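You operate a simulated robot arm through the tools that you are given. There is no shell and no other tool. Be economical: measure what you need, move in short steps, check, and stop when the job is done.

You run a simulated two-armed robot. Do the job below in one go: nothing can be reset, and whatever is moved stays where it is left.

Task
Shake up the silt in the filter pot and drain it into the dip bath.
Fine: hold the pot and screw its ring tight before you lift it, or it spills. Shake it till it is cloudy, stand it in the bath, hold it and slacken the ring till the window is empty. Set down upright: filter pot.

It is judged by the outcome, as a careful person would: the job done as asked, and still so three seconds after it is handed in. It fails if anything else is knocked over, pushed out of place, dropped, spilled or broken.

Robot
Two 7-joint arms with two-finger parallel grippers on one trunk, on a base that drives. Base frame: it is fixed to the floor where the robot stands at the start and does not move with it; the origin is under the middle of the robot, x ahead of it, y to its left, z up. Units: cm, rad, N and s.
The left shoulder is at the start at [7, 13.4, 122.6], the right one opposite. With the tool pointing down near the work surface each hand reaches from about 10 to 64 cm from the robot's upright axis, wherever it stands, measured 20 degrees to its own side. Places, roughly: bath [50, 30, 80]; dip bath [50, 30, 80]; filter ring [50, -10, 100]. Payload 1.57 kg a hand.
The tool frame of a hand sits at the grasp point between the pads (the TCP): z along the fingers, y along the line on which they close. The tips reach 3 cm beyond it. The gripper opens to 8 cm. The fingers are 1.7 cm wide and 1.2 cm thick; the gripper's body (4 by 8.2 cm) begins 8 cm behind the TCP.
Orientation is that of the tool frame in the base frame, as a unit quaternion [x, y, z, w]. With the fingers straight down and closing along the base's y, the tool's x points along the base's -x, its y along +y and its z along -z.

Tools
- The arms move only by the tool arm_command. It takes "left_deltas", "right_deltas" or both (then of equal length, played together; a hand with none holds still); each is a list that holds one entry, the list of rows, each a list of 7 numbers: the shift along the tool's x, y, z in units of 25 mm (1.0 is 25 mm), then the turn, a rotation vector about the tool's x, y, z in units of 4 degrees (1.0 is 4 degrees), then the closure in counts, from 0 (fully open) to 255 (shut). In form: [[[tx, ty, tz, rx, ry, rz, jaw], ...]]. A call has 1 to 12 rows; each row shifts and turns the commanded pose from where the row before left it, along the tool's axes as they then stand. A call with a number of a shift or a turn outside -1 to 1 is refused whole. A row lasts 0.2 s, in which the tool goes at most 5 cm and 0.15 rad; a call with a longer step from one row to the next is refused whole, and so is a gripper value outside its range. A pose out of reach is approached as far as the arm can. The call stops where the force on the tool passes 40 N (or 10 N more than at its start, if that is more) or the arm is blocked; 0.2 s more then pass. Each finger travels about 15.3 cm/s and halts on what it meets, pressing with about 41 N; the grip force reading is that of the motor and also rises with nothing between the fingers. The clock runs only during rows and for 0.2 s after the last one: add rows that do not move to give the fingers time. It gives the time, the measured TCP pose, the force on the tool (base axes), the opening and the grip force at its end, in the units of the frame above (readings bear some noise), with the torque about the TCP (base axes, N m) and any sound that the robot's microphone picked up, and new pictures: "views" is both (left out), scene, wrist or none (wrist: the cameras of the hands that moved).
- Cameras (640 x 400 px; columns grow to the right, rows downward): "scene" is now at [13.44, 0.66, 144.81]; the picture's right is [0.06, -1.00, 0.00], its down [-0.62, -0.04, -0.78] and it looks along [0.78, 0.05, -0.63] (base axes); focal length 270 px, centre (320, 200). "left" rides on the left gripper at [7.2, 0.7, -12.2] in its tool frame; the picture's right is [-0.09, 1.00, 0.00], its down [-0.84, -0.08, -0.54] and it looks along [-0.54, -0.05, 0.84] (tool axes); focal length 238 px, centre (320, 200). "right" rides on the right gripper at [7.2, -0.7, -12.2] in its tool frame; the picture's right is [0.09, 1.00, 0.00], its down [-0.84, 0.08, -0.54] and it looks along [-0.54, 0.05, 0.84] (tool axes); focal length 238 px, centre (320, 200). There is no depth. A picture from a camera that has moved, and an enlarged one, comes with that camera's place and axes in the base frame and with its lens.
- move_column(by): slides the trunk up (or, below 0, down) by that many cm; the arms and the scene camera ride with it, the base frame stays. It gives what a move gives, with no picture.
- base_move(legs): drives the robot by 1 to 6 legs, each [ahead, left, turn to the left] in cm, cm and rad, along the robot's own axes; the way and the turn of a leg run together, so that a leg with both is an arc; at most 150 cm and 3.142 rad a leg. The arms and the cameras ride along, it lands a little off, and it stops where it bumps. It gives what a move gives, and a new picture of the scene camera.
- turn_head(pan, tilt): turns the head with the scene camera to pan (to the left, within 1.501 rad either way) and tilt (down, from -0.506 to 1.204), counted from straight ahead of the robot. It gives what a move gives, and a new picture of the scene camera.
- zoom(camera, box): a new picture of the part [left, top, right, bottom] of that camera's present view, enlarged. No time passes.
- close_job(): hands the job in; it is judged then, once.

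Go step by step. Nothing tells you exact positions but the pictures and the camera data: compare them with the known pose of the tool, close in by small moves and look again before you grip or let go. The budget is 120 turns and 260 pictures, counting those below and the enlarged ones. Unless the task says otherwise, let go and move clear before handing in, and close with one line.

The tools are called after ">>>" as name(argument=value, ...) on one line, values as JSON. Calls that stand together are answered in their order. arm_command: Moves the arms, as the interface text tells. Its arguments: {"type":"object","properties":{"left_deltas":{"type":"array","items":{"type":"array","items":{"type":"array","items":{"type":"number"}}}},"right_deltas":{"type":"array","items":{"type":"array","items":{"type":"array","items":{"type":"number"}}}},"views":{"type":"string","enum":["both","scene","wrist","none"]}},"required":[]} The other tools are called the same way: move_column (by) slides the trunk up or down; base_move (legs) drives the base; turn_head (pan, tilt) turns the head that bears the scene camera; zoom (camera, box) takes an enlarged picture of a part of a camera's view; close_job () hands the job in.

At the start:

```text
t: 0.0
left_tcp_pos: [52.05, 21.11, 123.63]
left_tcp_rot: [-0.001, 1.0, 0.0, 0.0]
left_wrist_force: [0.9, -0.4, -0.2]
left_wrist_torque: [0.02, -0.02, -0.01]
left_gripper_width: 8.02
left_grasp_force: 0.0
right_tcp_pos: [47.37, -13.14, 124.86]
right_tcp_rot: [0.0, 1.0, 0.001, 0.0]
right_wrist_force: [0.1, 0.4, -0.2]
right_wrist_torque: [0.03, 0.01, -0.01]
right_gripper_width: 8.0
right_grasp_force: 0.1
trunk travel left (down, up): [-80.0, 14.0]
robot x, y, heading: [-0.18, -0.05, -0.0]
head pan, tilt: [0.063, 0.675]
```

scene: 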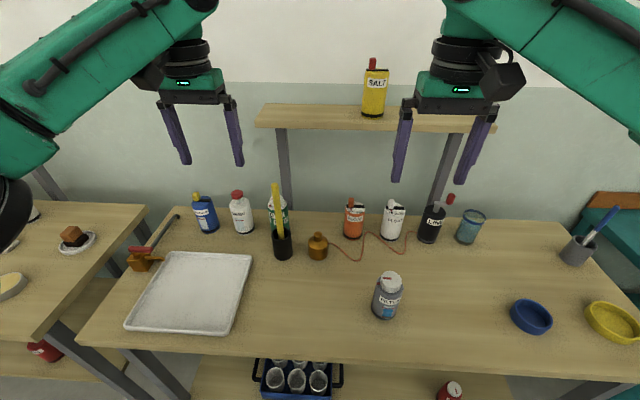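
right: 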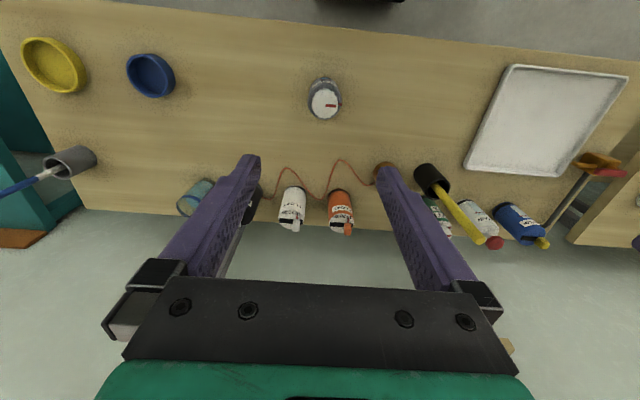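
left: 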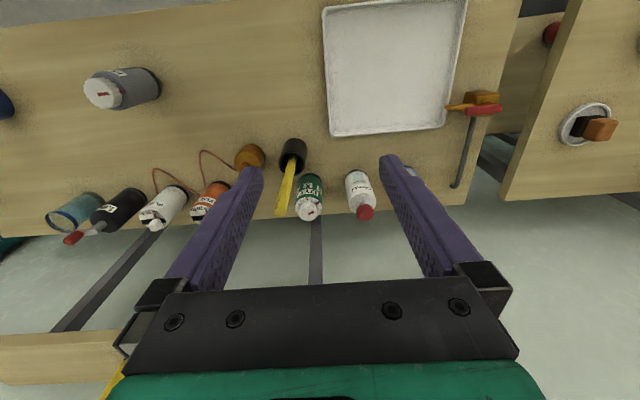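

I see the filter pot (grey with a white ring/lid) near [50,-10], and the white tray (bath) near [50,30]. I'll zoom in on both first.

>>> zoom(camera="scene", box=[340, 250, 440, 330])

>>> zoom(camera="right", box=[280, 60, 370, 130])

>>> zoom(camera="scene", box=[110, 190, 290, 350])

```text
5.00 times, centred on (390, 290) of scene
camera zoom: at [13.44, 0.66, 144.81], right [0.06, -1.0, 0.0], down [-0.62, -0.04, -0.78], along [0.78, 0.05, -0.63], focal length 1348 px, centre (-30, -250)
```

zoom: 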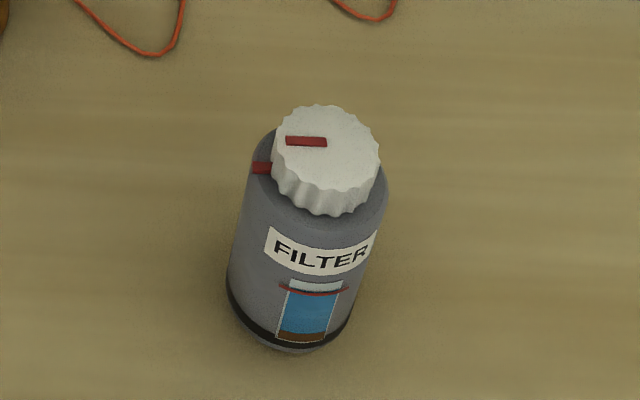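

```text
5.71 times, centred on (325, 95) of right
camera zoom: at [40.34, -13.83, 136.97], right [-0.09, 1.0, 0.0], down [0.84, 0.08, 0.54], along [0.54, 0.05, -0.84], focal length 1362 px, centre (291, 800)
```

zoom: 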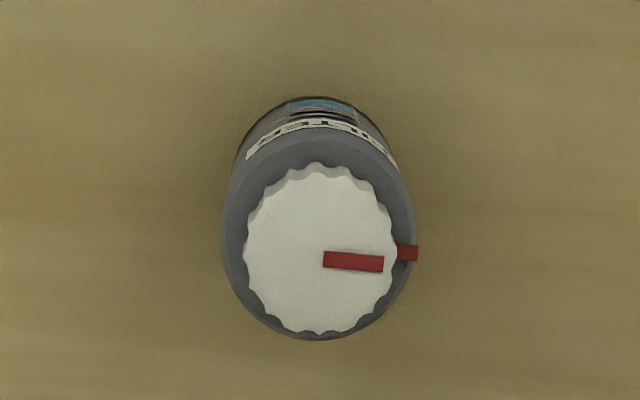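

```text
2.50 times, centred on (200, 270) of scene
camera zoom: at [13.44, 0.66, 144.81], right [0.06, -1.0, 0.0], down [-0.62, -0.04, -0.78], along [0.78, 0.05, -0.63], focal length 674 px, centre (620, 25)
```

zoom: 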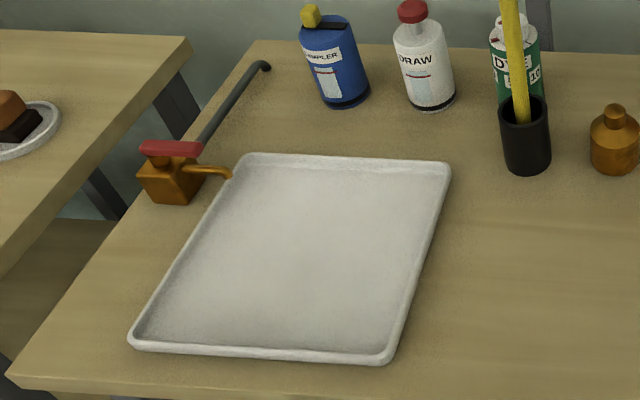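

Estimates: pot axis about (47.8, -12.2), ring about z 94–96.5 and 4.2 cm wide, body about 5.8 cm wide. The bath spans x 40–61 and y 22–46. The right hand will hold the body from the right with the fingers tilted slightly down, and the left hand will work the ring from above. First I turn the right hand while it is still high.

>>> arm_command(right_deltas=[[[0, 0, 0, -1, 1, 1, 0], [0, 0, 0, -1, 1, 1, 0], [0, 0, 0, -1, 1, 1, 0], [0, 0, 0, -1, 1, 1, 0], [0, 0, 0, -1, 1, 1, 0], [0, 0, 0, -1, 1, 1, 0], [0, 0, 0, -1, 1, 1, 0], [0, 0, 0, -1, 1, 1, 0], [0, 0, 0, -1, 1, 1, 0]]], views="none")

>>> arm_command(right_deltas=[[[0, 0, 0, -1, 1, 1, 0], [0, 0, 0, -1, 1, 1, 0], [0, 0, 0, -1, 1, 1, 0], [0, 0, 0, -1, 1, 1, 0], [0, 0, 0, -1, 1, 1, 0], [0, 0, 0, -1, 1, 1, 0], [0, 0, 0, -1, 1, 1, 0], [0, 0, 0, -1, 1, 1, 0], [0, 0, 0, -0.32, 0.32, 0.32, 0]]], views="scene")

```text
t: 2.0
left_tcp_pos: [52.11, 20.93, 123.63]
left_tcp_rot: [-0.001, 1.0, -0.001, 0.0]
left_wrist_force: [-0.1, 0.0, 0.2]
left_wrist_torque: [0.01, -0.01, -0.01]
left_gripper_width: 8.0
left_grasp_force: 0.1
right_tcp_pos: [47.64, -13.18, 124.84]
right_tcp_rot: [0.299, 0.855, 0.3, -0.3]
right_wrist_force: [-0.1, -0.3, -0.1]
right_wrist_torque: [-0.03, 0.0, -0.03]
right_gripper_width: 8.0
right_grasp_force: 0.0
trunk travel left (down, up): [-80.0, 14.0]
robot x, y, heading: [-0.16, -0.0, -0.004]
head pan, tilt: [0.063, 0.675]
```

```text
t: 4.0
left_tcp_pos: [52.2, 21.01, 123.68]
left_tcp_rot: [-0.001, 1.0, -0.001, 0.0]
left_wrist_force: [-0.1, -0.1, -0.3]
left_wrist_torque: [-0.01, 0.01, -0.01]
left_gripper_width: 8.01
left_grasp_force: 0.1
right_tcp_pos: [47.44, -13.02, 124.81]
right_tcp_rot: [0.501, 0.499, 0.501, -0.5]
right_wrist_force: [0.5, -0.5, -0.8]
right_wrist_torque: [0.0, 0.01, 0.01]
right_gripper_width: 7.98
right_grasp_force: 0.0
trunk travel left (down, up): [-80.0, 14.0]
robot x, y, heading: [0.14, -0.13, -0.0]
head pan, tilt: [0.063, 0.675]
camera scene: at [13.43, 0.66, 144.81], right [0.06, -1.0, 0.0], down [-0.62, -0.04, -0.78], along [0.78, 0.05, -0.63], focal length 270 px, centre (320, 200)
```

scene: 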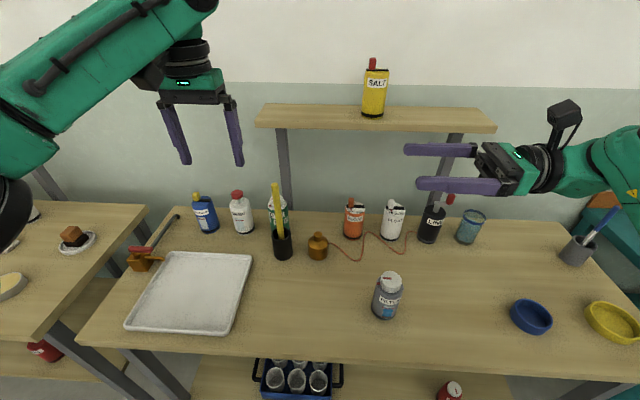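

The right hand is now level and pointing +y. Next I tilt it 25° down, move it right and lower it.

>>> arm_command(right_deltas=[[[0, 0, -1, 0, -1, 0, 0], [0, 0, -1, 0, -1, 0, 0], [0, 0, 0, 0, -1, 0, 0], [0, 0, 0, 0, -1, 0, 0], [0, 0, 0, 0, -1, 0, 0], [0, 0, 0, 0, -1, 0, 0], [0, 0, 0, 0, -0.25, 0, 0]]], views="none")

>>> arm_command(right_deltas=[[[-0.962, 0, -0.169, 0, 0, 0, 0], [-0.962, 0, -0.169, 0, 0, 0, 0], [-0.962, 0, -0.169, 0, 0, 0, 0], [-0.962, 0, -0.169, 0, 0, 0, 0], [-0.962, 0, -0.169, 0, 0, 0, 0], [-0.962, 0, -0.169, 0, 0, 0, 0], [-0.962, 0, -0.169, 0, 0, 0, 0], [-0.962, 0, -0.169, 0, 0, 0, 0], [-0.962, 0, -0.169, 0, 0, 0, 0], [-0.962, 0, -0.169, 0, 0, 0, 0]]])

```text
t: 5.6
left_tcp_pos: [52.17, 20.96, 123.66]
left_tcp_rot: [0.0, 1.0, 0.001, 0.0]
left_wrist_force: [-0.1, 0.9, -0.2]
left_wrist_torque: [-0.02, -0.01, 0.03]
left_gripper_width: 8.02
left_grasp_force: 0.0
right_tcp_pos: [47.36, -18.15, 124.97]
right_tcp_rot: [0.597, 0.597, 0.379, -0.38]
right_wrist_force: [0.2, 0.1, 1.0]
right_wrist_torque: [0.03, 0.0, 0.02]
right_gripper_width: 7.99
right_grasp_force: 0.1
trunk travel left (down, up): [-80.0, 14.0]
robot x, y, heading: [-0.27, 0.03, -0.001]
head pan, tilt: [0.063, 0.675]
```

```text
t: 7.8
left_tcp_pos: [52.16, 21.0, 123.62]
left_tcp_rot: [-0.002, 1.0, 0.0, -0.001]
left_wrist_force: [0.2, -0.4, 0.3]
left_wrist_torque: [-0.01, 0.0, 0.05]
left_gripper_width: 8.02
left_grasp_force: 0.0
right_tcp_pos: [47.51, -32.14, 104.85]
right_tcp_rot: [0.596, 0.596, 0.38, -0.38]
right_wrist_force: [0.2, -0.5, -0.4]
right_wrist_torque: [-0.03, 0.02, 0.0]
right_gripper_width: 7.99
right_grasp_force: 0.1
trunk travel left (down, up): [-80.0, 14.0]
robot x, y, heading: [0.14, -0.33, 0.0]
head pan, tilt: [0.063, 0.675]
camera scene: at [13.5, 0.6, 144.8], right [0.06, -1.0, 0.0], down [-0.63, -0.04, -0.78], along [0.78, 0.05, -0.63], focal length 270 px, centre (320, 200)
camera right: at [46.97, -40.24, 116.46], right [1.0, 0.04, 0.08], down [0.08, -0.84, -0.53], along [0.05, 0.53, -0.84], focal length 238 px, centre (320, 200)
```

scene: 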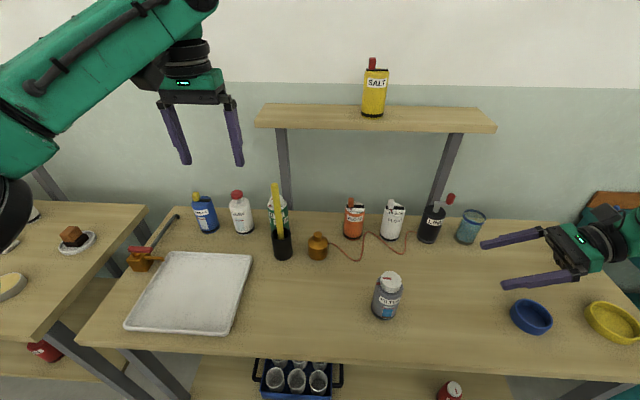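
right: 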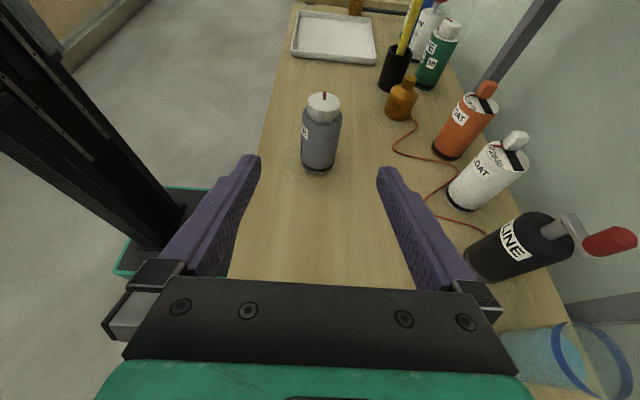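

The pot axis is confirmed at about (48, -12.3). I move the right hand down to a spot just right of the pot.

>>> arm_command(right_deltas=[[[-0.668, 0.03, 0.908, 0, 0, 0, 0], [-0.668, 0.03, 0.908, 0, 0, 0, 0], [-0.668, 0.03, 0.908, 0, 0, 0, 0], [-0.668, 0.03, 0.908, 0, 0, 0, 0], [-0.668, 0.03, 0.908, 0, 0, 0, 0], [-0.668, 0.03, 0.908, 0, 0, 0, 0]]])

```text
t: 9.2
left_tcp_pos: [52.1, 21.05, 123.75]
left_tcp_rot: [-0.001, 1.0, -0.001, 0.0]
left_wrist_force: [0.2, 0.3, 0.1]
left_wrist_torque: [0.02, -0.01, 0.01]
left_gripper_width: 7.99
left_grasp_force: 0.1
right_tcp_pos: [48.01, -23.89, 90.07]
right_tcp_rot: [0.597, 0.596, 0.38, -0.38]
right_wrist_force: [0.1, -0.4, 0.4]
right_wrist_torque: [0.01, 0.0, 0.0]
right_gripper_width: 8.01
right_grasp_force: 0.0
trunk travel left (down, up): [-80.0, 14.0]
robot x, y, heading: [0.15, 0.03, 0.001]
head pan, tilt: [0.063, 0.675]
camera scene: at [13.49, 0.7, 144.81], right [0.06, -1.0, 0.0], down [-0.63, -0.04, -0.78], along [0.78, 0.05, -0.63], focal length 270 px, centre (320, 200)
camera right: at [47.42, -32.01, 101.73], right [1.0, 0.04, 0.08], down [0.08, -0.85, -0.53], along [0.05, 0.53, -0.84], focal length 238 px, centre (320, 200)
```

scene: 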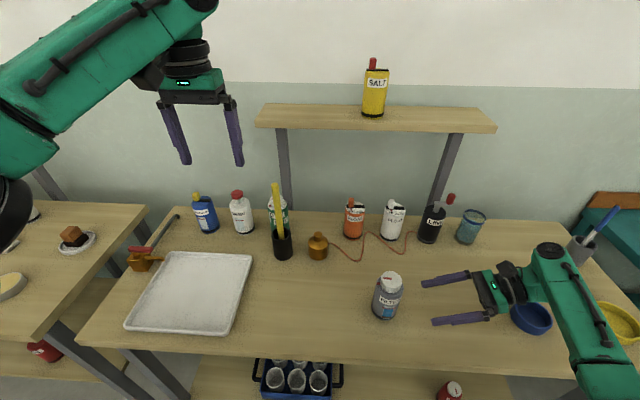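
right: 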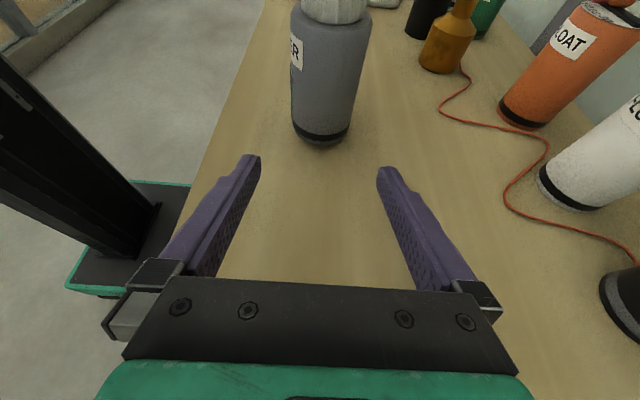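

The pot sits centred between the fingers. I slide in over the body.

>>> arm_command(right_deltas=[[[0.39, 0.024, 0.834, 0, 0, 0, 0], [0.39, 0.024, 0.834, 0, 0, 0, 0], [0.39, 0.024, 0.834, 0, 0, 0, 0], [0.39, 0.024, 0.834, 0, 0, 0, 0], [0.39, 0.024, 0.834, 0, 0, 0, 0]]])

>>> zoom(camera="scene", box=[330, 250, 450, 340])

```text
t: 10.4
left_tcp_pos: [52.17, 21.14, 123.66]
left_tcp_rot: [-0.001, 1.0, -0.001, 0.0]
left_wrist_force: [0.2, 0.3, -0.3]
left_wrist_torque: [-0.05, 0.03, 0.02]
left_gripper_width: 7.99
left_grasp_force: 0.0
right_tcp_pos: [48.14, -12.38, 90.05]
right_tcp_rot: [0.597, 0.596, 0.381, -0.38]
right_wrist_force: [0.0, 0.5, -0.1]
right_wrist_torque: [0.02, 0.01, 0.01]
right_gripper_width: 7.99
right_grasp_force: 0.0
trunk travel left (down, up): [-80.0, 14.0]
robot x, y, heading: [0.09, -0.14, -0.001]
head pan, tilt: [0.063, 0.675]
camera scene: at [13.44, 0.74, 144.81], right [0.06, -1.0, 0.0], down [-0.62, -0.04, -0.78], along [0.78, 0.05, -0.63], focal length 270 px, centre (320, 200)
camera right: at [47.6, -20.49, 101.78], right [1.0, 0.04, 0.08], down [0.08, -0.84, -0.53], along [0.05, 0.53, -0.84], focal length 238 px, centre (320, 200)
```

scene: 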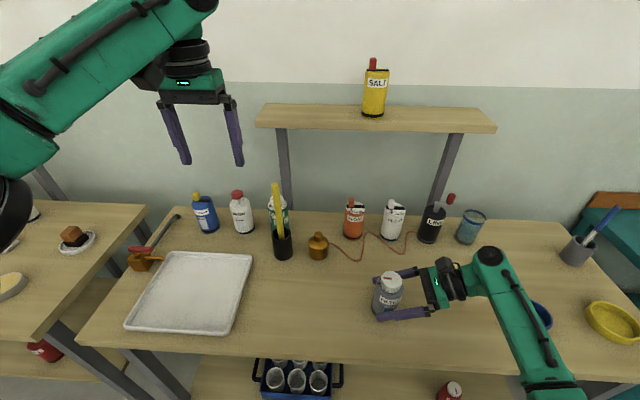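
right: 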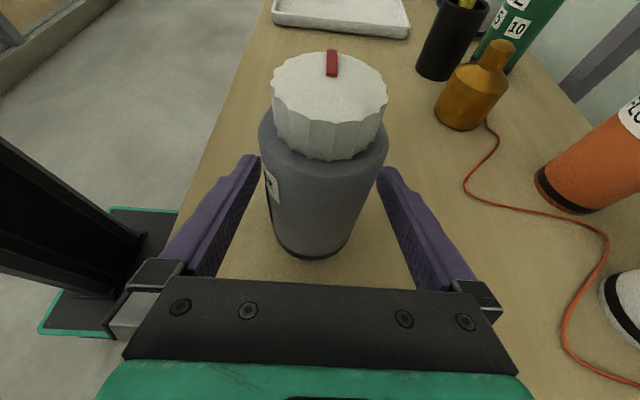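

```text
4.44 times, centred on (390, 295) of scene
camera zoom: at [13.44, 0.74, 144.81], right [0.06, -1.0, 0.0], down [-0.62, -0.04, -0.78], along [0.78, 0.05, -0.63], focal length 1198 px, centre (9, -222)
```

zoom: 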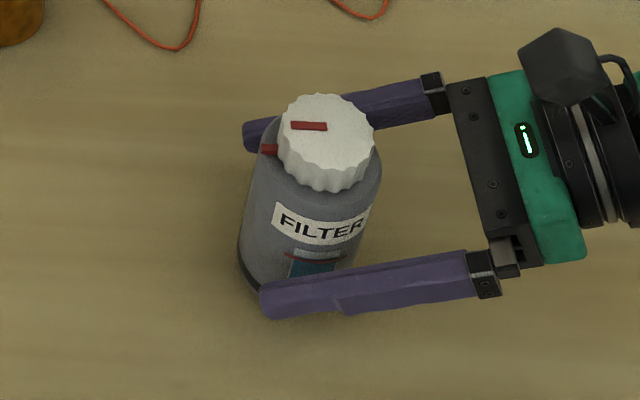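

The fingers straddle the body. I raise the hand 1 cm so the window stays clearer, then close the grip.

>>> arm_command(right_deltas=[[[0.39, 0, -0.11, 0, 0, 0, 0], [0, 0, 0, 0, 0, 0, 90], [0, 0, 0, 0, 0, 0, 255], [0, 0, 0, 0, 0, 0, 255], [0, 0, 0, 0, 0, 0, 255]]])

>>> zoom(camera="scene", box=[330, 250, 450, 340])

```text
t: 11.6
left_tcp_pos: [52.13, 21.09, 123.76]
left_tcp_rot: [-0.002, 1.0, 0.0, 0.0]
left_wrist_force: [0.0, -0.4, -0.6]
left_wrist_torque: [-0.01, 0.0, 0.02]
left_gripper_width: 8.0
left_grasp_force: 0.1
right_tcp_pos: [48.18, -12.27, 91.14]
right_tcp_rot: [0.596, 0.596, 0.38, -0.38]
right_wrist_force: [0.3, 0.7, 0.3]
right_wrist_torque: [0.02, -0.01, -0.02]
right_gripper_width: 5.71
right_grasp_force: 41.1
trunk travel left (down, up): [-80.0, 14.0]
robot x, y, heading: [-0.12, 0.43, 0.001]
head pan, tilt: [0.063, 0.675]
camera scene: at [13.44, 0.65, 144.81], right [0.06, -1.0, 0.0], down [-0.62, -0.04, -0.78], along [0.78, 0.05, -0.63], focal length 270 px, centre (320, 200)
camera right: at [47.59, -20.44, 102.77], right [1.0, 0.04, 0.08], down [0.08, -0.84, -0.53], along [0.05, 0.53, -0.84], focal length 238 px, centre (320, 200)
```

scene: 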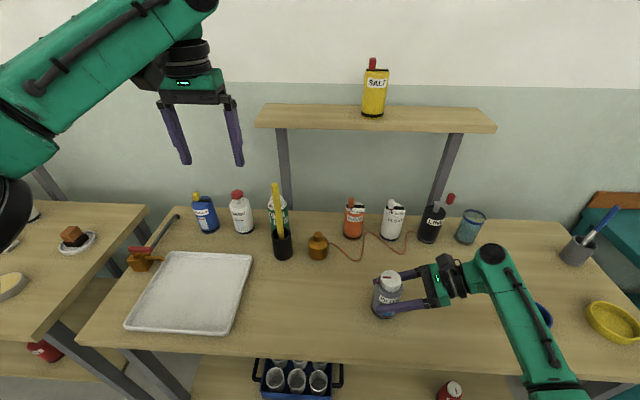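
right: 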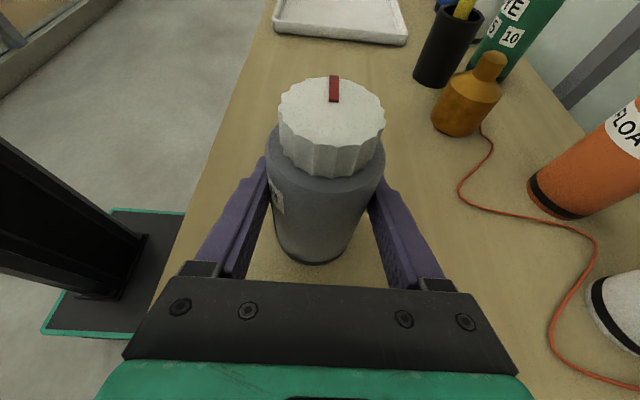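

```text
4.44 times, centred on (390, 295) of scene
camera zoom: at [13.44, 0.65, 144.81], right [0.06, -1.0, 0.0], down [-0.62, -0.04, -0.78], along [0.78, 0.05, -0.63], focal length 1198 px, centre (9, -222)
```

zoom: 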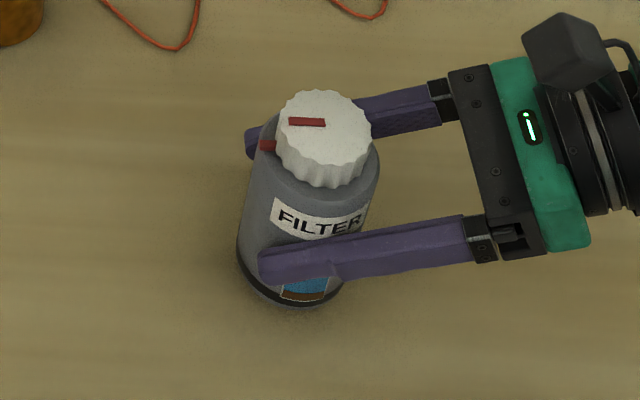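

The grip is firm at 5.7 cm. Next I bring the left hand above the ring.

>>> arm_command(left_deltas=[[[0.14, -1, 0, 0, 0, 0, 60], [0.14, -1, 0, 0, 0, 0, 60], [0.14, -1, 0, 0, 0, 0, 60], [0.14, -1, 0, 0, 0, 0, 60], [0.14, -1, 0, 0, 0, 0, 60], [0.14, -1, 0, 0, 0, 0, 60], [0.14, -1, 0, 0, 0, 0, 60], [0.14, -1, 0, 0, 0, 0, 60], [0.14, -1, 0, 0, 0, 0, 60], [0.14, -1, 0, 0, 0, 0, 60], [0.14, -1, 0, 0, 0, 0, 60], [0.06, -1, 0, 0, 0, 0, 60]]], views="none")

>>> arm_command(left_deltas=[[[0, -0.66, 1, 0, 0, 0, 60], [0, -0.66, 1, 0, 0, 0, 60], [0, 0, 1, 0, 0, 0, 60], [0, 0, 1, 0, 0, 0, 60], [0, 0, 1, 0, 0, 0, 60]]])

```text
t: 14.2
left_tcp_pos: [48.11, -9.22, 123.68]
left_tcp_rot: [-0.001, 1.0, 0.002, 0.0]
left_wrist_force: [-0.4, -0.2, 0.2]
left_wrist_torque: [0.02, -0.02, -0.02]
left_gripper_width: 6.12
left_grasp_force: 0.2
right_tcp_pos: [48.16, -12.6, 91.08]
right_tcp_rot: [0.596, 0.596, 0.38, -0.38]
right_wrist_force: [0.2, -0.2, 1.0]
right_wrist_torque: [0.03, -0.01, 0.01]
right_gripper_width: 5.69
right_grasp_force: 41.2
trunk travel left (down, up): [-80.0, 14.0]
robot x, y, heading: [-0.45, -0.01, 0.001]
head pan, tilt: [0.063, 0.675]
```

```text
t: 15.4
left_tcp_pos: [48.17, -12.38, 111.2]
left_tcp_rot: [0.0, 1.0, -0.001, 0.0]
left_wrist_force: [0.1, -0.1, 1.1]
left_wrist_torque: [0.03, 0.01, -0.03]
left_gripper_width: 6.09
left_grasp_force: 0.1
right_tcp_pos: [48.26, -12.45, 91.25]
right_tcp_rot: [0.597, 0.596, 0.38, -0.38]
right_wrist_force: [0.4, 0.0, 0.0]
right_wrist_torque: [-0.02, -0.01, -0.01]
right_gripper_width: 5.68
right_grasp_force: 41.7
trunk travel left (down, up): [-80.0, 14.0]
robot x, y, heading: [0.01, 0.15, 0.003]
head pan, tilt: [0.063, 0.675]
camera scene: at [13.47, 0.58, 144.81], right [0.06, -1.0, 0.0], down [-0.62, -0.04, -0.78], along [0.78, 0.05, -0.63], focal length 270 px, centre (320, 200)
camera left: at [41.09, -11.67, 123.35], right [0.09, 1.0, 0.0], down [0.84, -0.08, 0.54], along [0.54, -0.05, -0.84], focal length 238 px, centre (320, 200)
```

scene: 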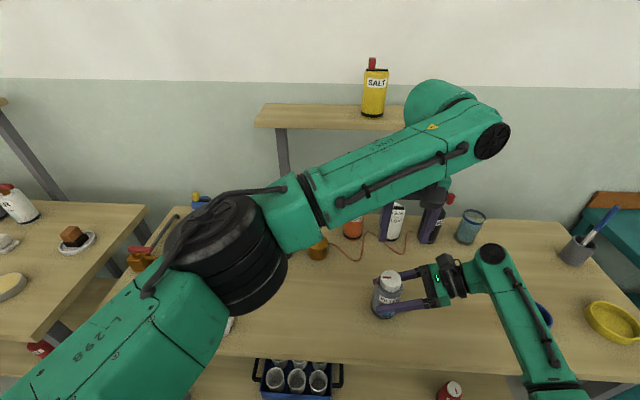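
left: 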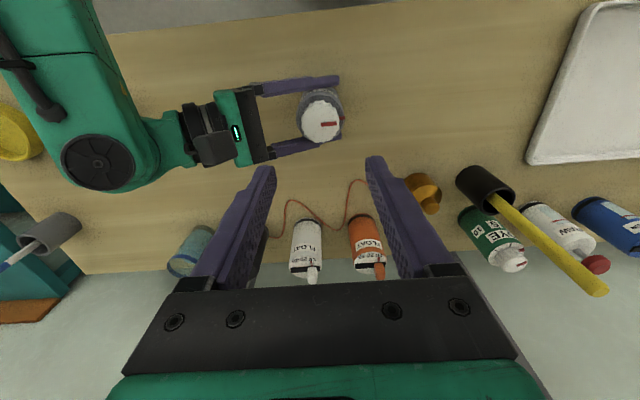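

The ring is centred under the left hand at about (48.0, -12.2), with its top near z 96.7 and its bottom near 95. I descend so the fingertips come beside it.

>>> arm_command(left_deltas=[[[0, 0.02, 1, 0, 0, 0, 60], [0, 0.02, 1, 0, 0, 0, 60], [0, 0.02, 1, 0, 0, 0, 60], [0, 0, 1, 0, 0, 0, 60], [0, 0, 0.6, 0, 0, 0, 60], [0, 0, 0.6, 0, 0, 0, 60]]])

>>> zoom(camera="right", box=[220, 20, 440, 200])

```text
t: 16.8
left_tcp_pos: [48.17, -12.19, 98.22]
left_tcp_rot: [-0.001, 1.0, 0.001, 0.0]
left_wrist_force: [0.8, -0.1, -0.7]
left_wrist_torque: [-0.02, -0.01, -0.01]
left_gripper_width: 6.12
left_grasp_force: 0.0
right_tcp_pos: [48.16, -12.52, 91.07]
right_tcp_rot: [0.596, 0.597, 0.379, -0.381]
right_wrist_force: [0.2, -0.1, 0.2]
right_wrist_torque: [0.01, 0.01, -0.01]
right_gripper_width: 5.69
right_grasp_force: 41.0
trunk travel left (down, up): [-80.0, 14.0]
robot x, y, heading: [-0.03, -0.22, -0.005]
head pan, tilt: [0.063, 0.675]
camera scene: at [13.47, 0.63, 144.81], right [0.06, -1.0, 0.0], down [-0.62, -0.04, -0.78], along [0.78, 0.05, -0.63], focal length 270 px, centre (320, 200)
camera left: at [41.07, -11.48, 110.3], right [0.09, 1.0, 0.0], down [0.84, -0.08, 0.54], along [0.54, -0.05, -0.84], focal length 238 px, centre (320, 200)
```

scene: 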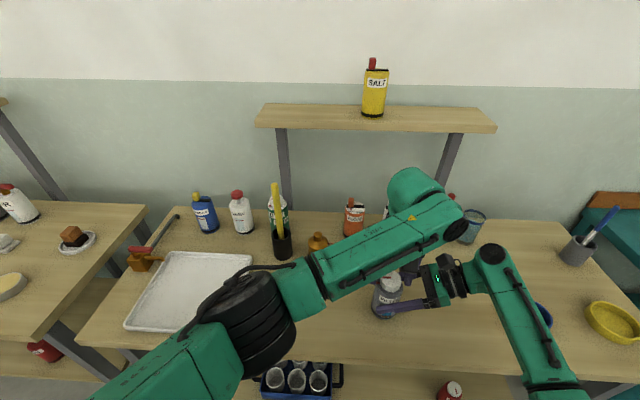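
left: 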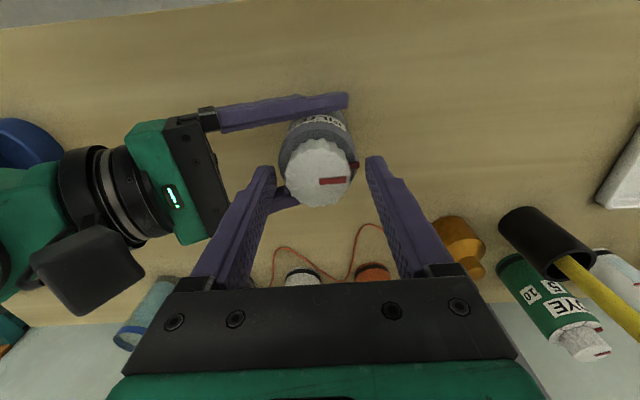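

```text
2.22 times, centred on (330, 110) of right
camera zoom: at [47.61, -20.45, 102.76], right [1.0, 0.04, 0.08], down [0.08, -0.84, -0.53], along [0.05, 0.53, -0.84], focal length 530 px, centre (298, 400)
```

zoom: 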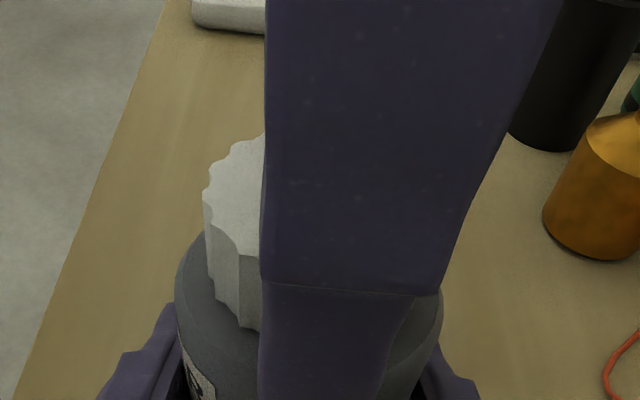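

The ring sits between the left fingers. I close on it, then tighten (clockwise from above) while watching the torque.

>>> arm_command(left_deltas=[[[0.05, 0, 0, 0, 0, 0, 255], [0, 0, 0, 0, 0, 0, 255], [0, 0, 0, 0, 0, 0, 255]]], views="wrist")

>>> arm_command(left_deltas=[[[0, 0, 0, 0, 0, 1, 255], [0, 0, 0, 0, 0, 1, 255], [0, 0, 0, 0, 0, 1, 255], [0, 0, 0, 0, 0, 1, 255], [0, 0, 0, 0, 0, 1, 255]]], views="wrist")

```text
t: 17.6
left_tcp_pos: [47.98, -12.17, 98.2]
left_tcp_rot: [0.0, 1.0, -0.001, 0.001]
left_wrist_force: [14.0, -11.4, -6.3]
left_wrist_torque: [0.06, -0.2, -0.01]
left_gripper_width: 4.03
left_grasp_force: 40.4
right_tcp_pos: [48.19, -12.39, 91.18]
right_tcp_rot: [0.595, 0.597, 0.38, -0.382]
right_wrist_force: [-13.8, 11.3, 6.4]
right_wrist_torque: [-0.8, -0.78, 0.01]
right_gripper_width: 5.66
right_grasp_force: 41.0
trunk travel left (down, up): [-80.0, 14.0]
robot x, y, heading: [-0.36, 0.23, 0.001]
head pan, tilt: [0.063, 0.675]
camera left: at [40.96, -11.5, 110.31], right [0.09, 1.0, 0.0], down [0.84, -0.07, 0.54], along [0.54, -0.05, -0.84], focal length 238 px, centre (320, 200)
```

left: 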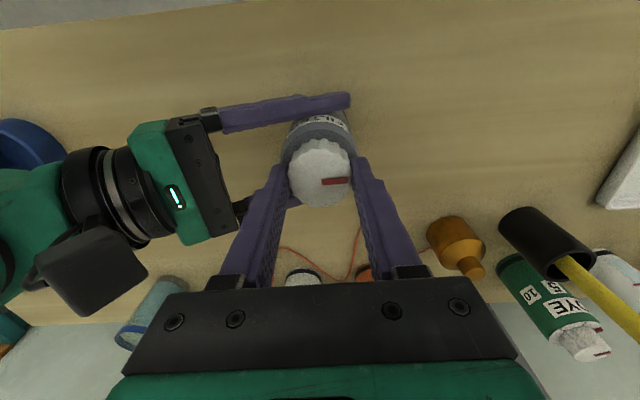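

```text
t: 18.8
left_tcp_pos: [48.16, -12.11, 98.22]
left_tcp_rot: [0.172, 0.985, -0.002, 0.002]
left_wrist_force: [19.2, -12.7, -10.0]
left_wrist_torque: [-0.8, -0.68, 0.01]
left_gripper_width: 4.02
left_grasp_force: 41.4
right_tcp_pos: [48.12, -12.46, 91.12]
right_tcp_rot: [0.595, 0.596, 0.381, -0.382]
right_wrist_force: [-19.9, 13.2, 10.1]
right_wrist_torque: [-0.05, -0.7, 0.0]
right_gripper_width: 5.7
right_grasp_force: 40.9
trunk travel left (down, up): [-80.0, 14.0]
robot x, y, heading: [-0.4, -0.11, 0.001]
head pan, tilt: [0.063, 0.675]
camera left: at [41.63, -9.05, 110.3], right [0.43, 0.9, 0.0], down [0.76, -0.36, 0.54], along [0.49, -0.23, -0.84], focal length 238 px, centre (320, 200)
```

left: 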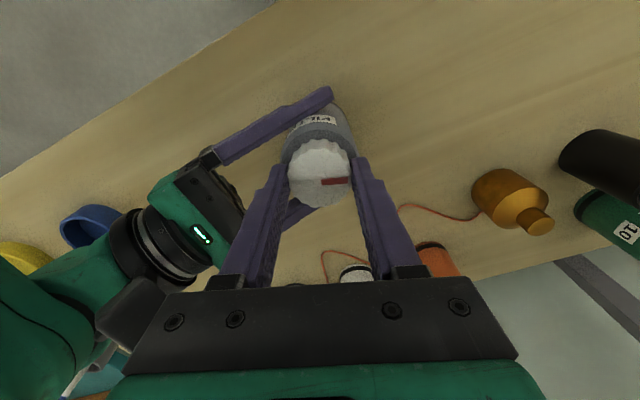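

The ring turns freely so far (20°) with some sideways load. I nudge slightly to ease it and keep tightening.

>>> arm_command(left_deltas=[[[-0.05, -0.01, 0, 0, 0, 1, 255], [0, 0, 0, 0, 0, 1, 255], [0, 0, 0, 0, 0, 1, 255], [0, 0, 0, 0, 0, 1, 255], [0, 0, 0, 0, 0, 1, 255]]], views="wrist")

```text
t: 20.0
left_tcp_pos: [48.14, -12.25, 98.28]
left_tcp_rot: [0.343, 0.939, -0.001, -0.001]
left_wrist_force: [10.6, -8.2, -4.7]
left_wrist_torque: [-0.57, -0.22, 0.05]
left_gripper_width: 4.0
left_grasp_force: 41.1
right_tcp_pos: [48.13, -12.42, 91.12]
right_tcp_rot: [0.597, 0.596, 0.38, -0.379]
right_wrist_force: [-10.6, 8.2, 3.7]
right_wrist_torque: [0.06, -0.53, 0.02]
right_gripper_width: 5.67
right_grasp_force: 41.4
trunk travel left (down, up): [-80.0, 14.0]
robot x, y, heading: [-0.14, -0.18, -0.004]
head pan, tilt: [0.063, 0.675]
camera left: at [43.15, -7.06, 110.31], right [0.71, 0.7, 0.0], down [0.59, -0.6, 0.54], along [0.38, -0.39, -0.84], focal length 238 px, centre (320, 200)
```

left: 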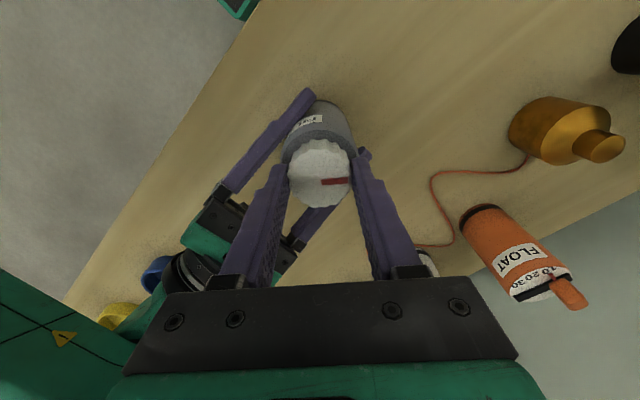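

The mark moves with the hand and the side load has dropped, so I continue.

>>> arm_command(left_deltas=[[[-0.04, 0, 0, 0, 0, 1, 255], [0, 0, 0, 0, 0, 1, 255], [0, 0, 0, 0, 0, 1, 255], [0, 0, 0, 0, 0, 1, 255], [0, 0, 0, 0, 0, 1, 255], [0, 0, 0, 0, 0, 1, 255]]], views="wrist")

>>> arm_command(left_deltas=[[[0, 0, 0, 0, 0, 1, 255], [0, 0, 0, 0, 0, 1, 255], [0, 0, 0, 0, 0, 1, 255], [0, 0, 0, 0, 0, 1, 255], [0, 0, 0, 0, 0, 1, 255], [0, 0, 0, 0, 0, 1, 255]]], views="wrist")

```text
t: 21.4
left_tcp_pos: [48.24, -12.29, 98.12]
left_tcp_rot: [0.529, 0.848, 0.0, -0.002]
left_wrist_force: [-5.3, 1.3, 1.5]
left_wrist_torque: [0.07, 0.5, 0.03]
left_gripper_width: 4.0
left_grasp_force: 41.2
right_tcp_pos: [48.17, -12.43, 91.03]
right_tcp_rot: [0.596, 0.597, 0.38, -0.38]
right_wrist_force: [4.7, -0.7, -1.2]
right_wrist_torque: [0.01, -0.15, -0.04]
right_gripper_width: 5.66
right_grasp_force: 41.0
trunk travel left (down, up): [-80.0, 14.0]
robot x, y, heading: [0.15, -0.25, -0.001]
head pan, tilt: [0.063, 0.675]
camera left: at [45.74, -5.49, 110.32], right [0.94, 0.35, 0.0], down [0.3, -0.79, 0.54], along [0.19, -0.51, -0.84], focal length 238 px, centre (320, 200)
```

left: 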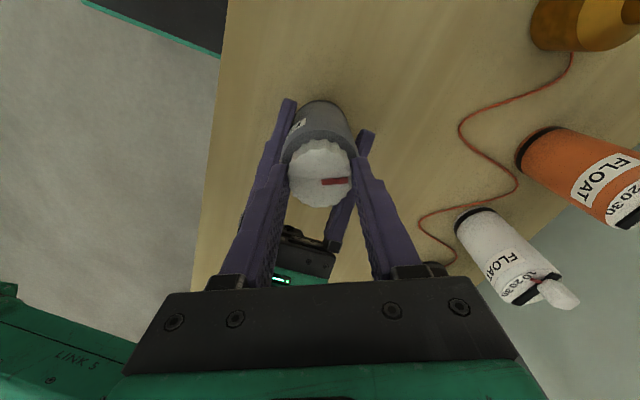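

```text
t: 22.8
left_tcp_pos: [48.21, -12.23, 98.18]
left_tcp_rot: [0.695, 0.719, -0.001, -0.001]
left_wrist_force: [-14.4, 6.7, 5.7]
left_wrist_torque: [0.23, 0.25, 0.0]
left_gripper_width: 4.05
left_grasp_force: 40.9
right_tcp_pos: [48.18, -12.42, 91.03]
right_tcp_rot: [0.597, 0.595, 0.38, -0.38]
right_wrist_force: [14.1, -5.3, -5.3]
right_wrist_torque: [0.14, 0.72, -0.06]
right_gripper_width: 5.67
right_grasp_force: 41.2
trunk travel left (down, up): [-80.0, 14.0]
robot x, y, heading: [0.02, 0.14, -0.002]
head pan, tilt: [0.063, 0.675]
camera left: at [48.71, -5.03, 110.3], right [1.0, -0.06, 0.0], down [-0.05, -0.84, 0.54], along [-0.03, -0.54, -0.84], focal length 238 px, centre (320, 200)
```

left: 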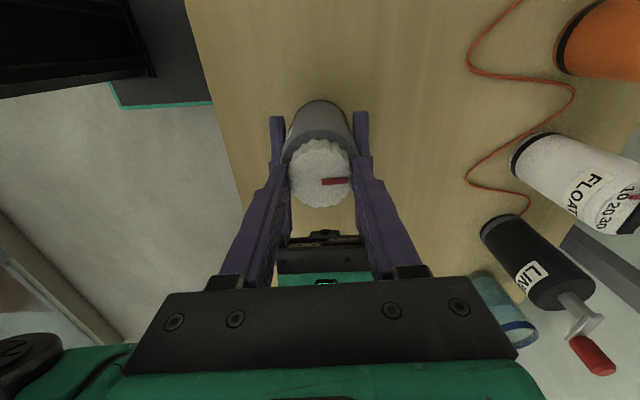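

I have turned it 88° and it is still free. I keep going with a small correction back.

>>> arm_command(left_deltas=[[[0.01, -0.03, 0, 0, 0, 1, 255], [0, 0, 0, 0, 0, 1, 255], [0, 0, 0, 0, 0, 1, 255], [0, 0, 0, 0, 0, 1, 255], [0, 0, 0, 0, 0, 1, 255], [0, 0, 0, 0, 0, 1, 255]]], views="wrist")

>>> arm_command(left_deltas=[[[0, 0, 0, 0, 0, 1, 255], [0, 0, 0, 0, 0, 1, 255], [0, 0, 0, 0, 0, 1, 255], [0, 0, 0, 0, 0, 1, 255], [0, 0, 0, 0, 0, 1, 255], [0, 0, 0, 0, 0, 1, 255]]], views="both")

```text
t: 24.2
left_tcp_pos: [48.17, -12.24, 98.18]
left_tcp_rot: [0.829, 0.559, -0.001, 0.001]
left_wrist_force: [-4.8, 5.9, 0.9]
left_wrist_torque: [0.03, -0.02, 0.42]
left_gripper_width: 4.03
left_grasp_force: 41.3
right_tcp_pos: [48.21, -12.32, 91.18]
right_tcp_rot: [0.597, 0.596, 0.38, -0.38]
right_wrist_force: [5.1, -4.5, -0.6]
right_wrist_torque: [0.28, 0.37, -0.47]
right_gripper_width: 5.68
right_grasp_force: 40.9
trunk travel left (down, up): [-80.0, 14.0]
robot x, y, heading: [0.0, 0.04, -0.001]
head pan, tilt: [0.063, 0.675]
camera left: at [51.53, -5.83, 110.3], right [0.89, -0.46, 0.0], down [-0.39, -0.75, 0.54], along [-0.25, -0.48, -0.84], focal length 238 px, centre (320, 200)
```

left: 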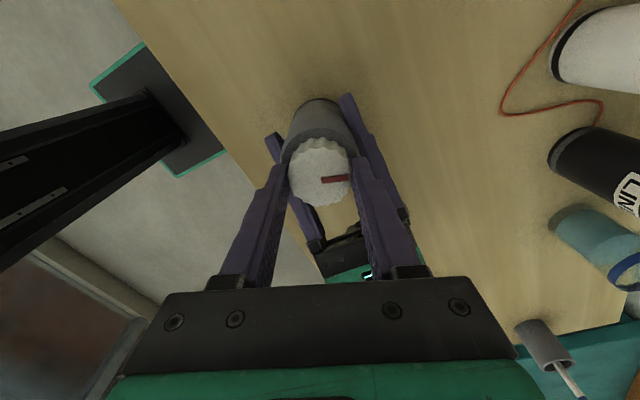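

```text
t: 25.6
left_tcp_pos: [47.99, -12.12, 98.16]
left_tcp_rot: [0.927, 0.374, 0.0, -0.002]
left_wrist_force: [-6.5, 9.0, 2.3]
left_wrist_torque: [0.47, 0.16, 0.68]
left_gripper_width: 3.97
left_grasp_force: 40.4
right_tcp_pos: [48.2, -12.34, 91.1]
right_tcp_rot: [0.597, 0.596, 0.38, -0.379]
right_wrist_force: [5.1, -8.6, -0.2]
right_wrist_torque: [0.22, 0.28, -0.66]
right_gripper_width: 5.69
right_grasp_force: 41.6
trunk travel left (down, up): [-80.0, 14.0]
robot x, y, heading: [0.13, 0.26, -0.0]
head pan, tilt: [0.063, 0.675]
camera scene: at [13.43, 0.67, 144.81], right [0.06, -1.0, 0.0], down [-0.62, -0.04, -0.78], along [0.78, 0.05, -0.63], focal length 270 px, centre (320, 200)
camera left: at [53.84, -7.63, 110.28], right [0.63, -0.78, 0.0], down [-0.65, -0.53, 0.54], along [-0.42, -0.34, -0.84], focal length 238 px, centre (320, 200)
```

scene: 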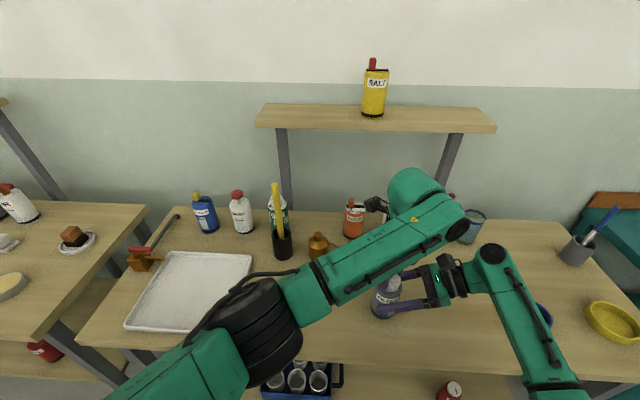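
left: 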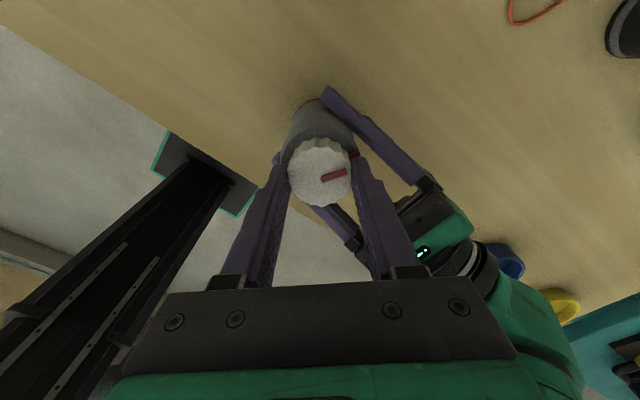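

The torque has risen to 0.68 N·m and the mark slipped a little in the fingers, so the ring seems near tight. I look closer.

>>> zoom(camera="left", box=[260, 90, 390, 220])

>>> zoom(camera="right", box=[220, 20, 440, 200])

```text
3.08 times, centred on (325, 155) of left
camera zoom: at [53.84, -7.63, 110.28], right [0.63, -0.78, 0.0], down [-0.65, -0.53, 0.54], along [-0.42, -0.34, -0.84], focal length 733 px, centre (305, 338)
```

zoom: 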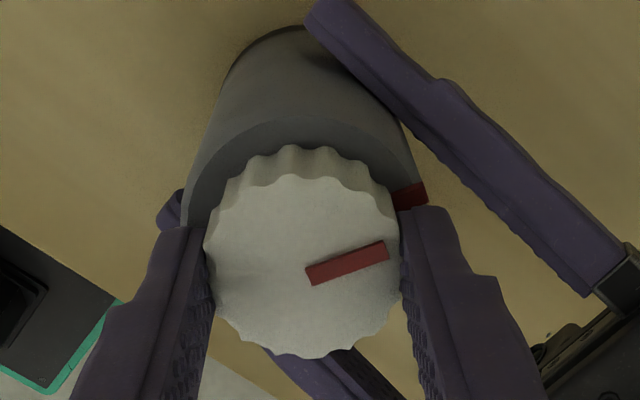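

```text
2.22 times, centred on (330, 110) of right
camera zoom: at [47.6, -20.48, 102.8], right [1.0, 0.04, 0.08], down [0.08, -0.85, -0.53], along [0.05, 0.53, -0.84], focal length 530 px, centre (298, 400)
```

zoom: 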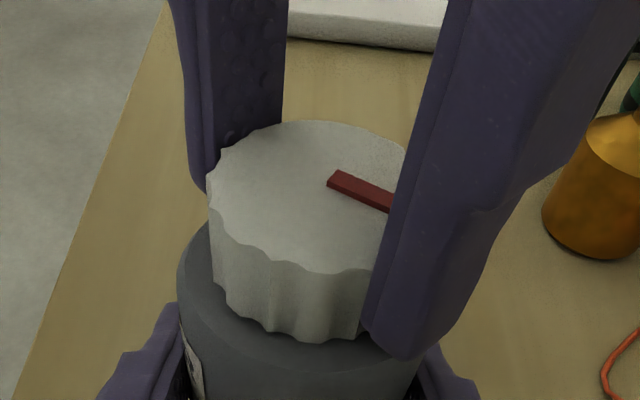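

The ring mark now lines up with a second mark on the body (about -30° from +x) and the torque had built to slipping, so it is tight. I release the ring, lift the left hand away and check.

>>> arm_command(left_deltas=[[[0, 0, 0, 0, 0, 0, 60], [0, 0, 0, 0, 0, 0, 60], [0, 0, -1, 0, 0, 0, 60], [0, 0, -1, 0, 0, 0, 60], [0, 0, -1, 0, 0, 0, 60], [0, 0, -1, 0, 0, 0, 60], [0, 0, -1, 0, 0, 0, 60], [0, 0, -1, 0, 0, 0, 60]]], views="wrist")

>>> zoom(camera="left", box=[270, 70, 370, 150])

>>> zoom(camera="right", box=[220, 20, 440, 200])

```text
t: 27.4
left_tcp_pos: [48.11, -12.23, 113.24]
left_tcp_rot: [0.927, 0.376, 0.0, 0.001]
left_wrist_force: [0.1, 0.1, 0.1]
left_wrist_torque: [0.01, -0.02, -0.02]
left_gripper_width: 6.14
left_grasp_force: 0.0
right_tcp_pos: [48.26, -12.41, 91.27]
right_tcp_rot: [0.595, 0.597, 0.379, -0.381]
right_wrist_force: [-1.0, -0.3, -0.1]
right_wrist_torque: [0.01, 0.03, 0.02]
right_gripper_width: 5.67
right_grasp_force: 40.8
trunk travel left (down, up): [-80.0, 14.0]
robot x, y, heading: [-0.06, 0.34, 0.001]
head pan, tilt: [0.063, 0.675]
camera left: at [53.82, -7.65, 125.28], right [0.63, -0.78, 0.0], down [-0.65, -0.53, 0.54], along [-0.42, -0.34, -0.84], focal length 238 px, centre (320, 200)
```

left: 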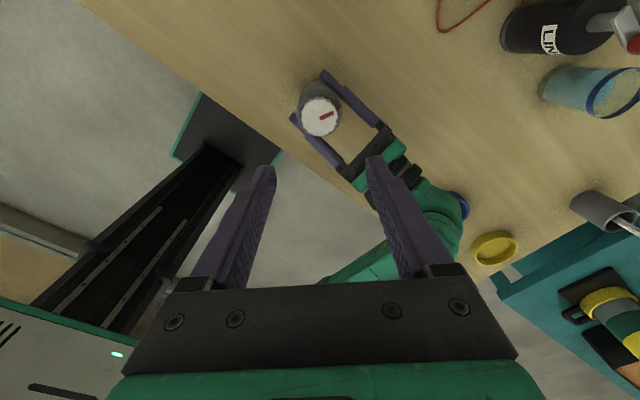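

```text
5.00 times, centred on (320, 110) of left
camera zoom: at [53.82, -7.65, 125.28], right [0.63, -0.78, 0.0], down [-0.65, -0.53, 0.54], along [-0.42, -0.34, -0.84], focal length 1192 px, centre (320, 650)
```

zoom: 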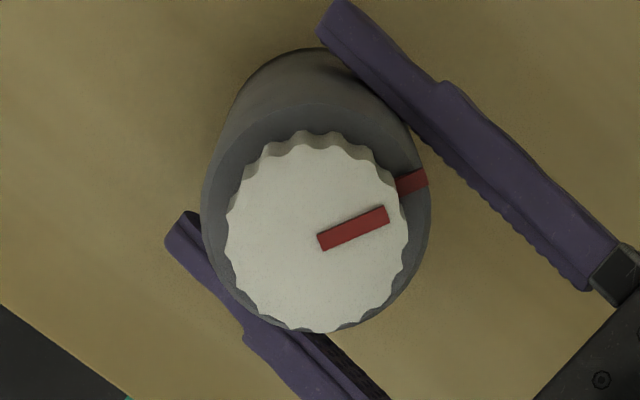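

```text
2.22 times, centred on (330, 110) of right
camera zoom: at [47.56, -20.45, 102.79], right [1.0, 0.04, 0.08], down [0.08, -0.84, -0.53], along [0.05, 0.53, -0.84], focal length 530 px, centre (298, 400)
```

zoom: 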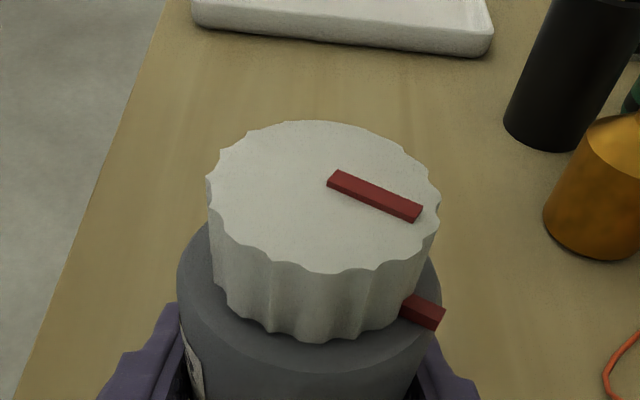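

The marks line up exactly: the ring is tight. I move the left hand aside and up, keeping its turn for the later loosening, then lift the pot.

>>> arm_command(left_deltas=[[[0.92, -0.96, -0.6, 0, 0, 0, 0], [0.92, -0.96, -0.6, 0, 0, 0, 0], [0.92, -0.96, -0.6, 0, 0, 0, 0], [0.92, -0.96, -0.6, 0, 0, 0, 0], [0.92, -0.96, -0.6, 0, 0, 0, 0], [0.92, -0.96, -0.6, 0, 0, 0, 0]]], views="none")

>>> arm_command(right_deltas=[[[0.45, 0, -0.21, 0, 0, 0, 255], [0.9, 0, -0.42, 0, 0, 0, 255], [0.9, 0, -0.42, 0, 0, 0, 255], [0.9, 0, -0.42, 0, 0, 0, 255], [0.9, 0, -0.42, 0, 0, 0, 255], [0.9, 0, -0.42, 0, 0, 0, 255], [0.45, 0, -0.21, 0, 0, 0, 255]]])

>>> zoom(camera="scene", box=[340, 190, 460, 280])

```text
t: 28.8
left_tcp_pos: [47.97, 7.97, 122.37]
left_tcp_rot: [0.927, 0.376, -0.001, 0.0]
left_wrist_force: [0.2, 0.6, -0.5]
left_wrist_torque: [-0.01, -0.01, 0.0]
left_gripper_width: 7.98
left_grasp_force: 0.0
right_tcp_pos: [48.13, -12.35, 91.24]
right_tcp_rot: [0.596, 0.597, 0.379, -0.38]
right_wrist_force: [-0.6, 0.2, 0.1]
right_wrist_torque: [0.03, 0.0, -0.01]
right_gripper_width: 5.69
right_grasp_force: 41.3
trunk travel left (down, up): [-80.0, 14.0]
robot x, y, heading: [-0.29, 0.17, -0.005]
head pan, tilt: [0.063, 0.675]
```

```text
t: 30.4
left_tcp_pos: [48.02, 7.76, 122.28]
left_tcp_rot: [0.927, 0.375, 0.0, 0.0]
left_wrist_force: [-0.3, -0.1, -0.6]
left_wrist_torque: [0.0, -0.01, -0.01]
left_gripper_width: 7.99
left_grasp_force: 0.1
right_tcp_pos: [48.2, -12.44, 106.04]
right_tcp_rot: [0.597, 0.596, 0.38, -0.38]
right_wrist_force: [-0.1, 0.1, -0.4]
right_wrist_torque: [-0.06, -0.03, -0.04]
right_gripper_width: 5.68
right_grasp_force: 41.0
trunk travel left (down, up): [-80.0, 14.0]
robot x, y, heading: [-0.32, -0.12, 0.005]
head pan, tilt: [0.063, 0.675]
camera scene: at [13.45, 0.65, 144.8], right [0.06, -1.0, 0.0], down [-0.62, -0.04, -0.78], along [0.78, 0.05, -0.63], focal length 270 px, centre (320, 200)
camera right: at [47.65, -20.41, 117.63], right [1.0, 0.04, 0.08], down [0.08, -0.85, -0.53], along [0.05, 0.53, -0.84], focal length 238 px, centre (320, 200)
```

scene: 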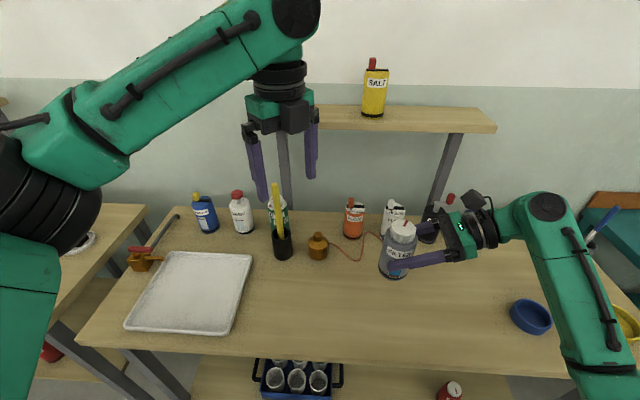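
right: 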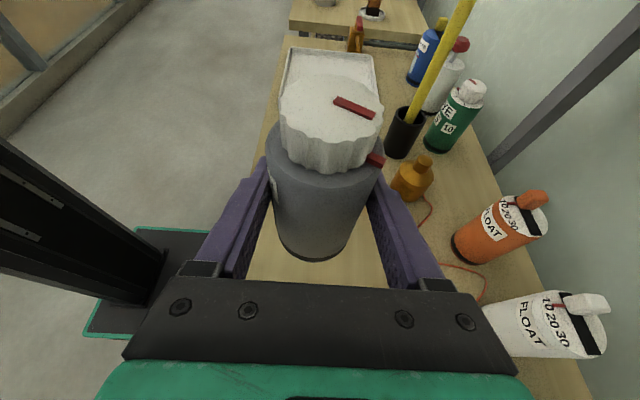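

```text
4.44 times, centred on (400, 235) of scene
camera zoom: at [13.45, 0.65, 144.8], right [0.06, -1.0, 0.0], down [-0.62, -0.04, -0.78], along [0.78, 0.05, -0.63], focal length 1198 px, centre (-36, 44)
```

zoom: 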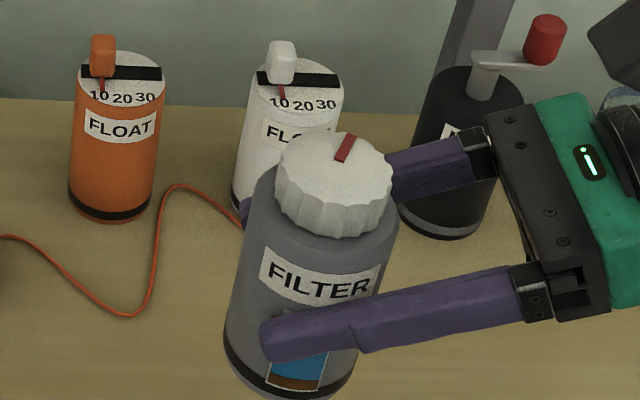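

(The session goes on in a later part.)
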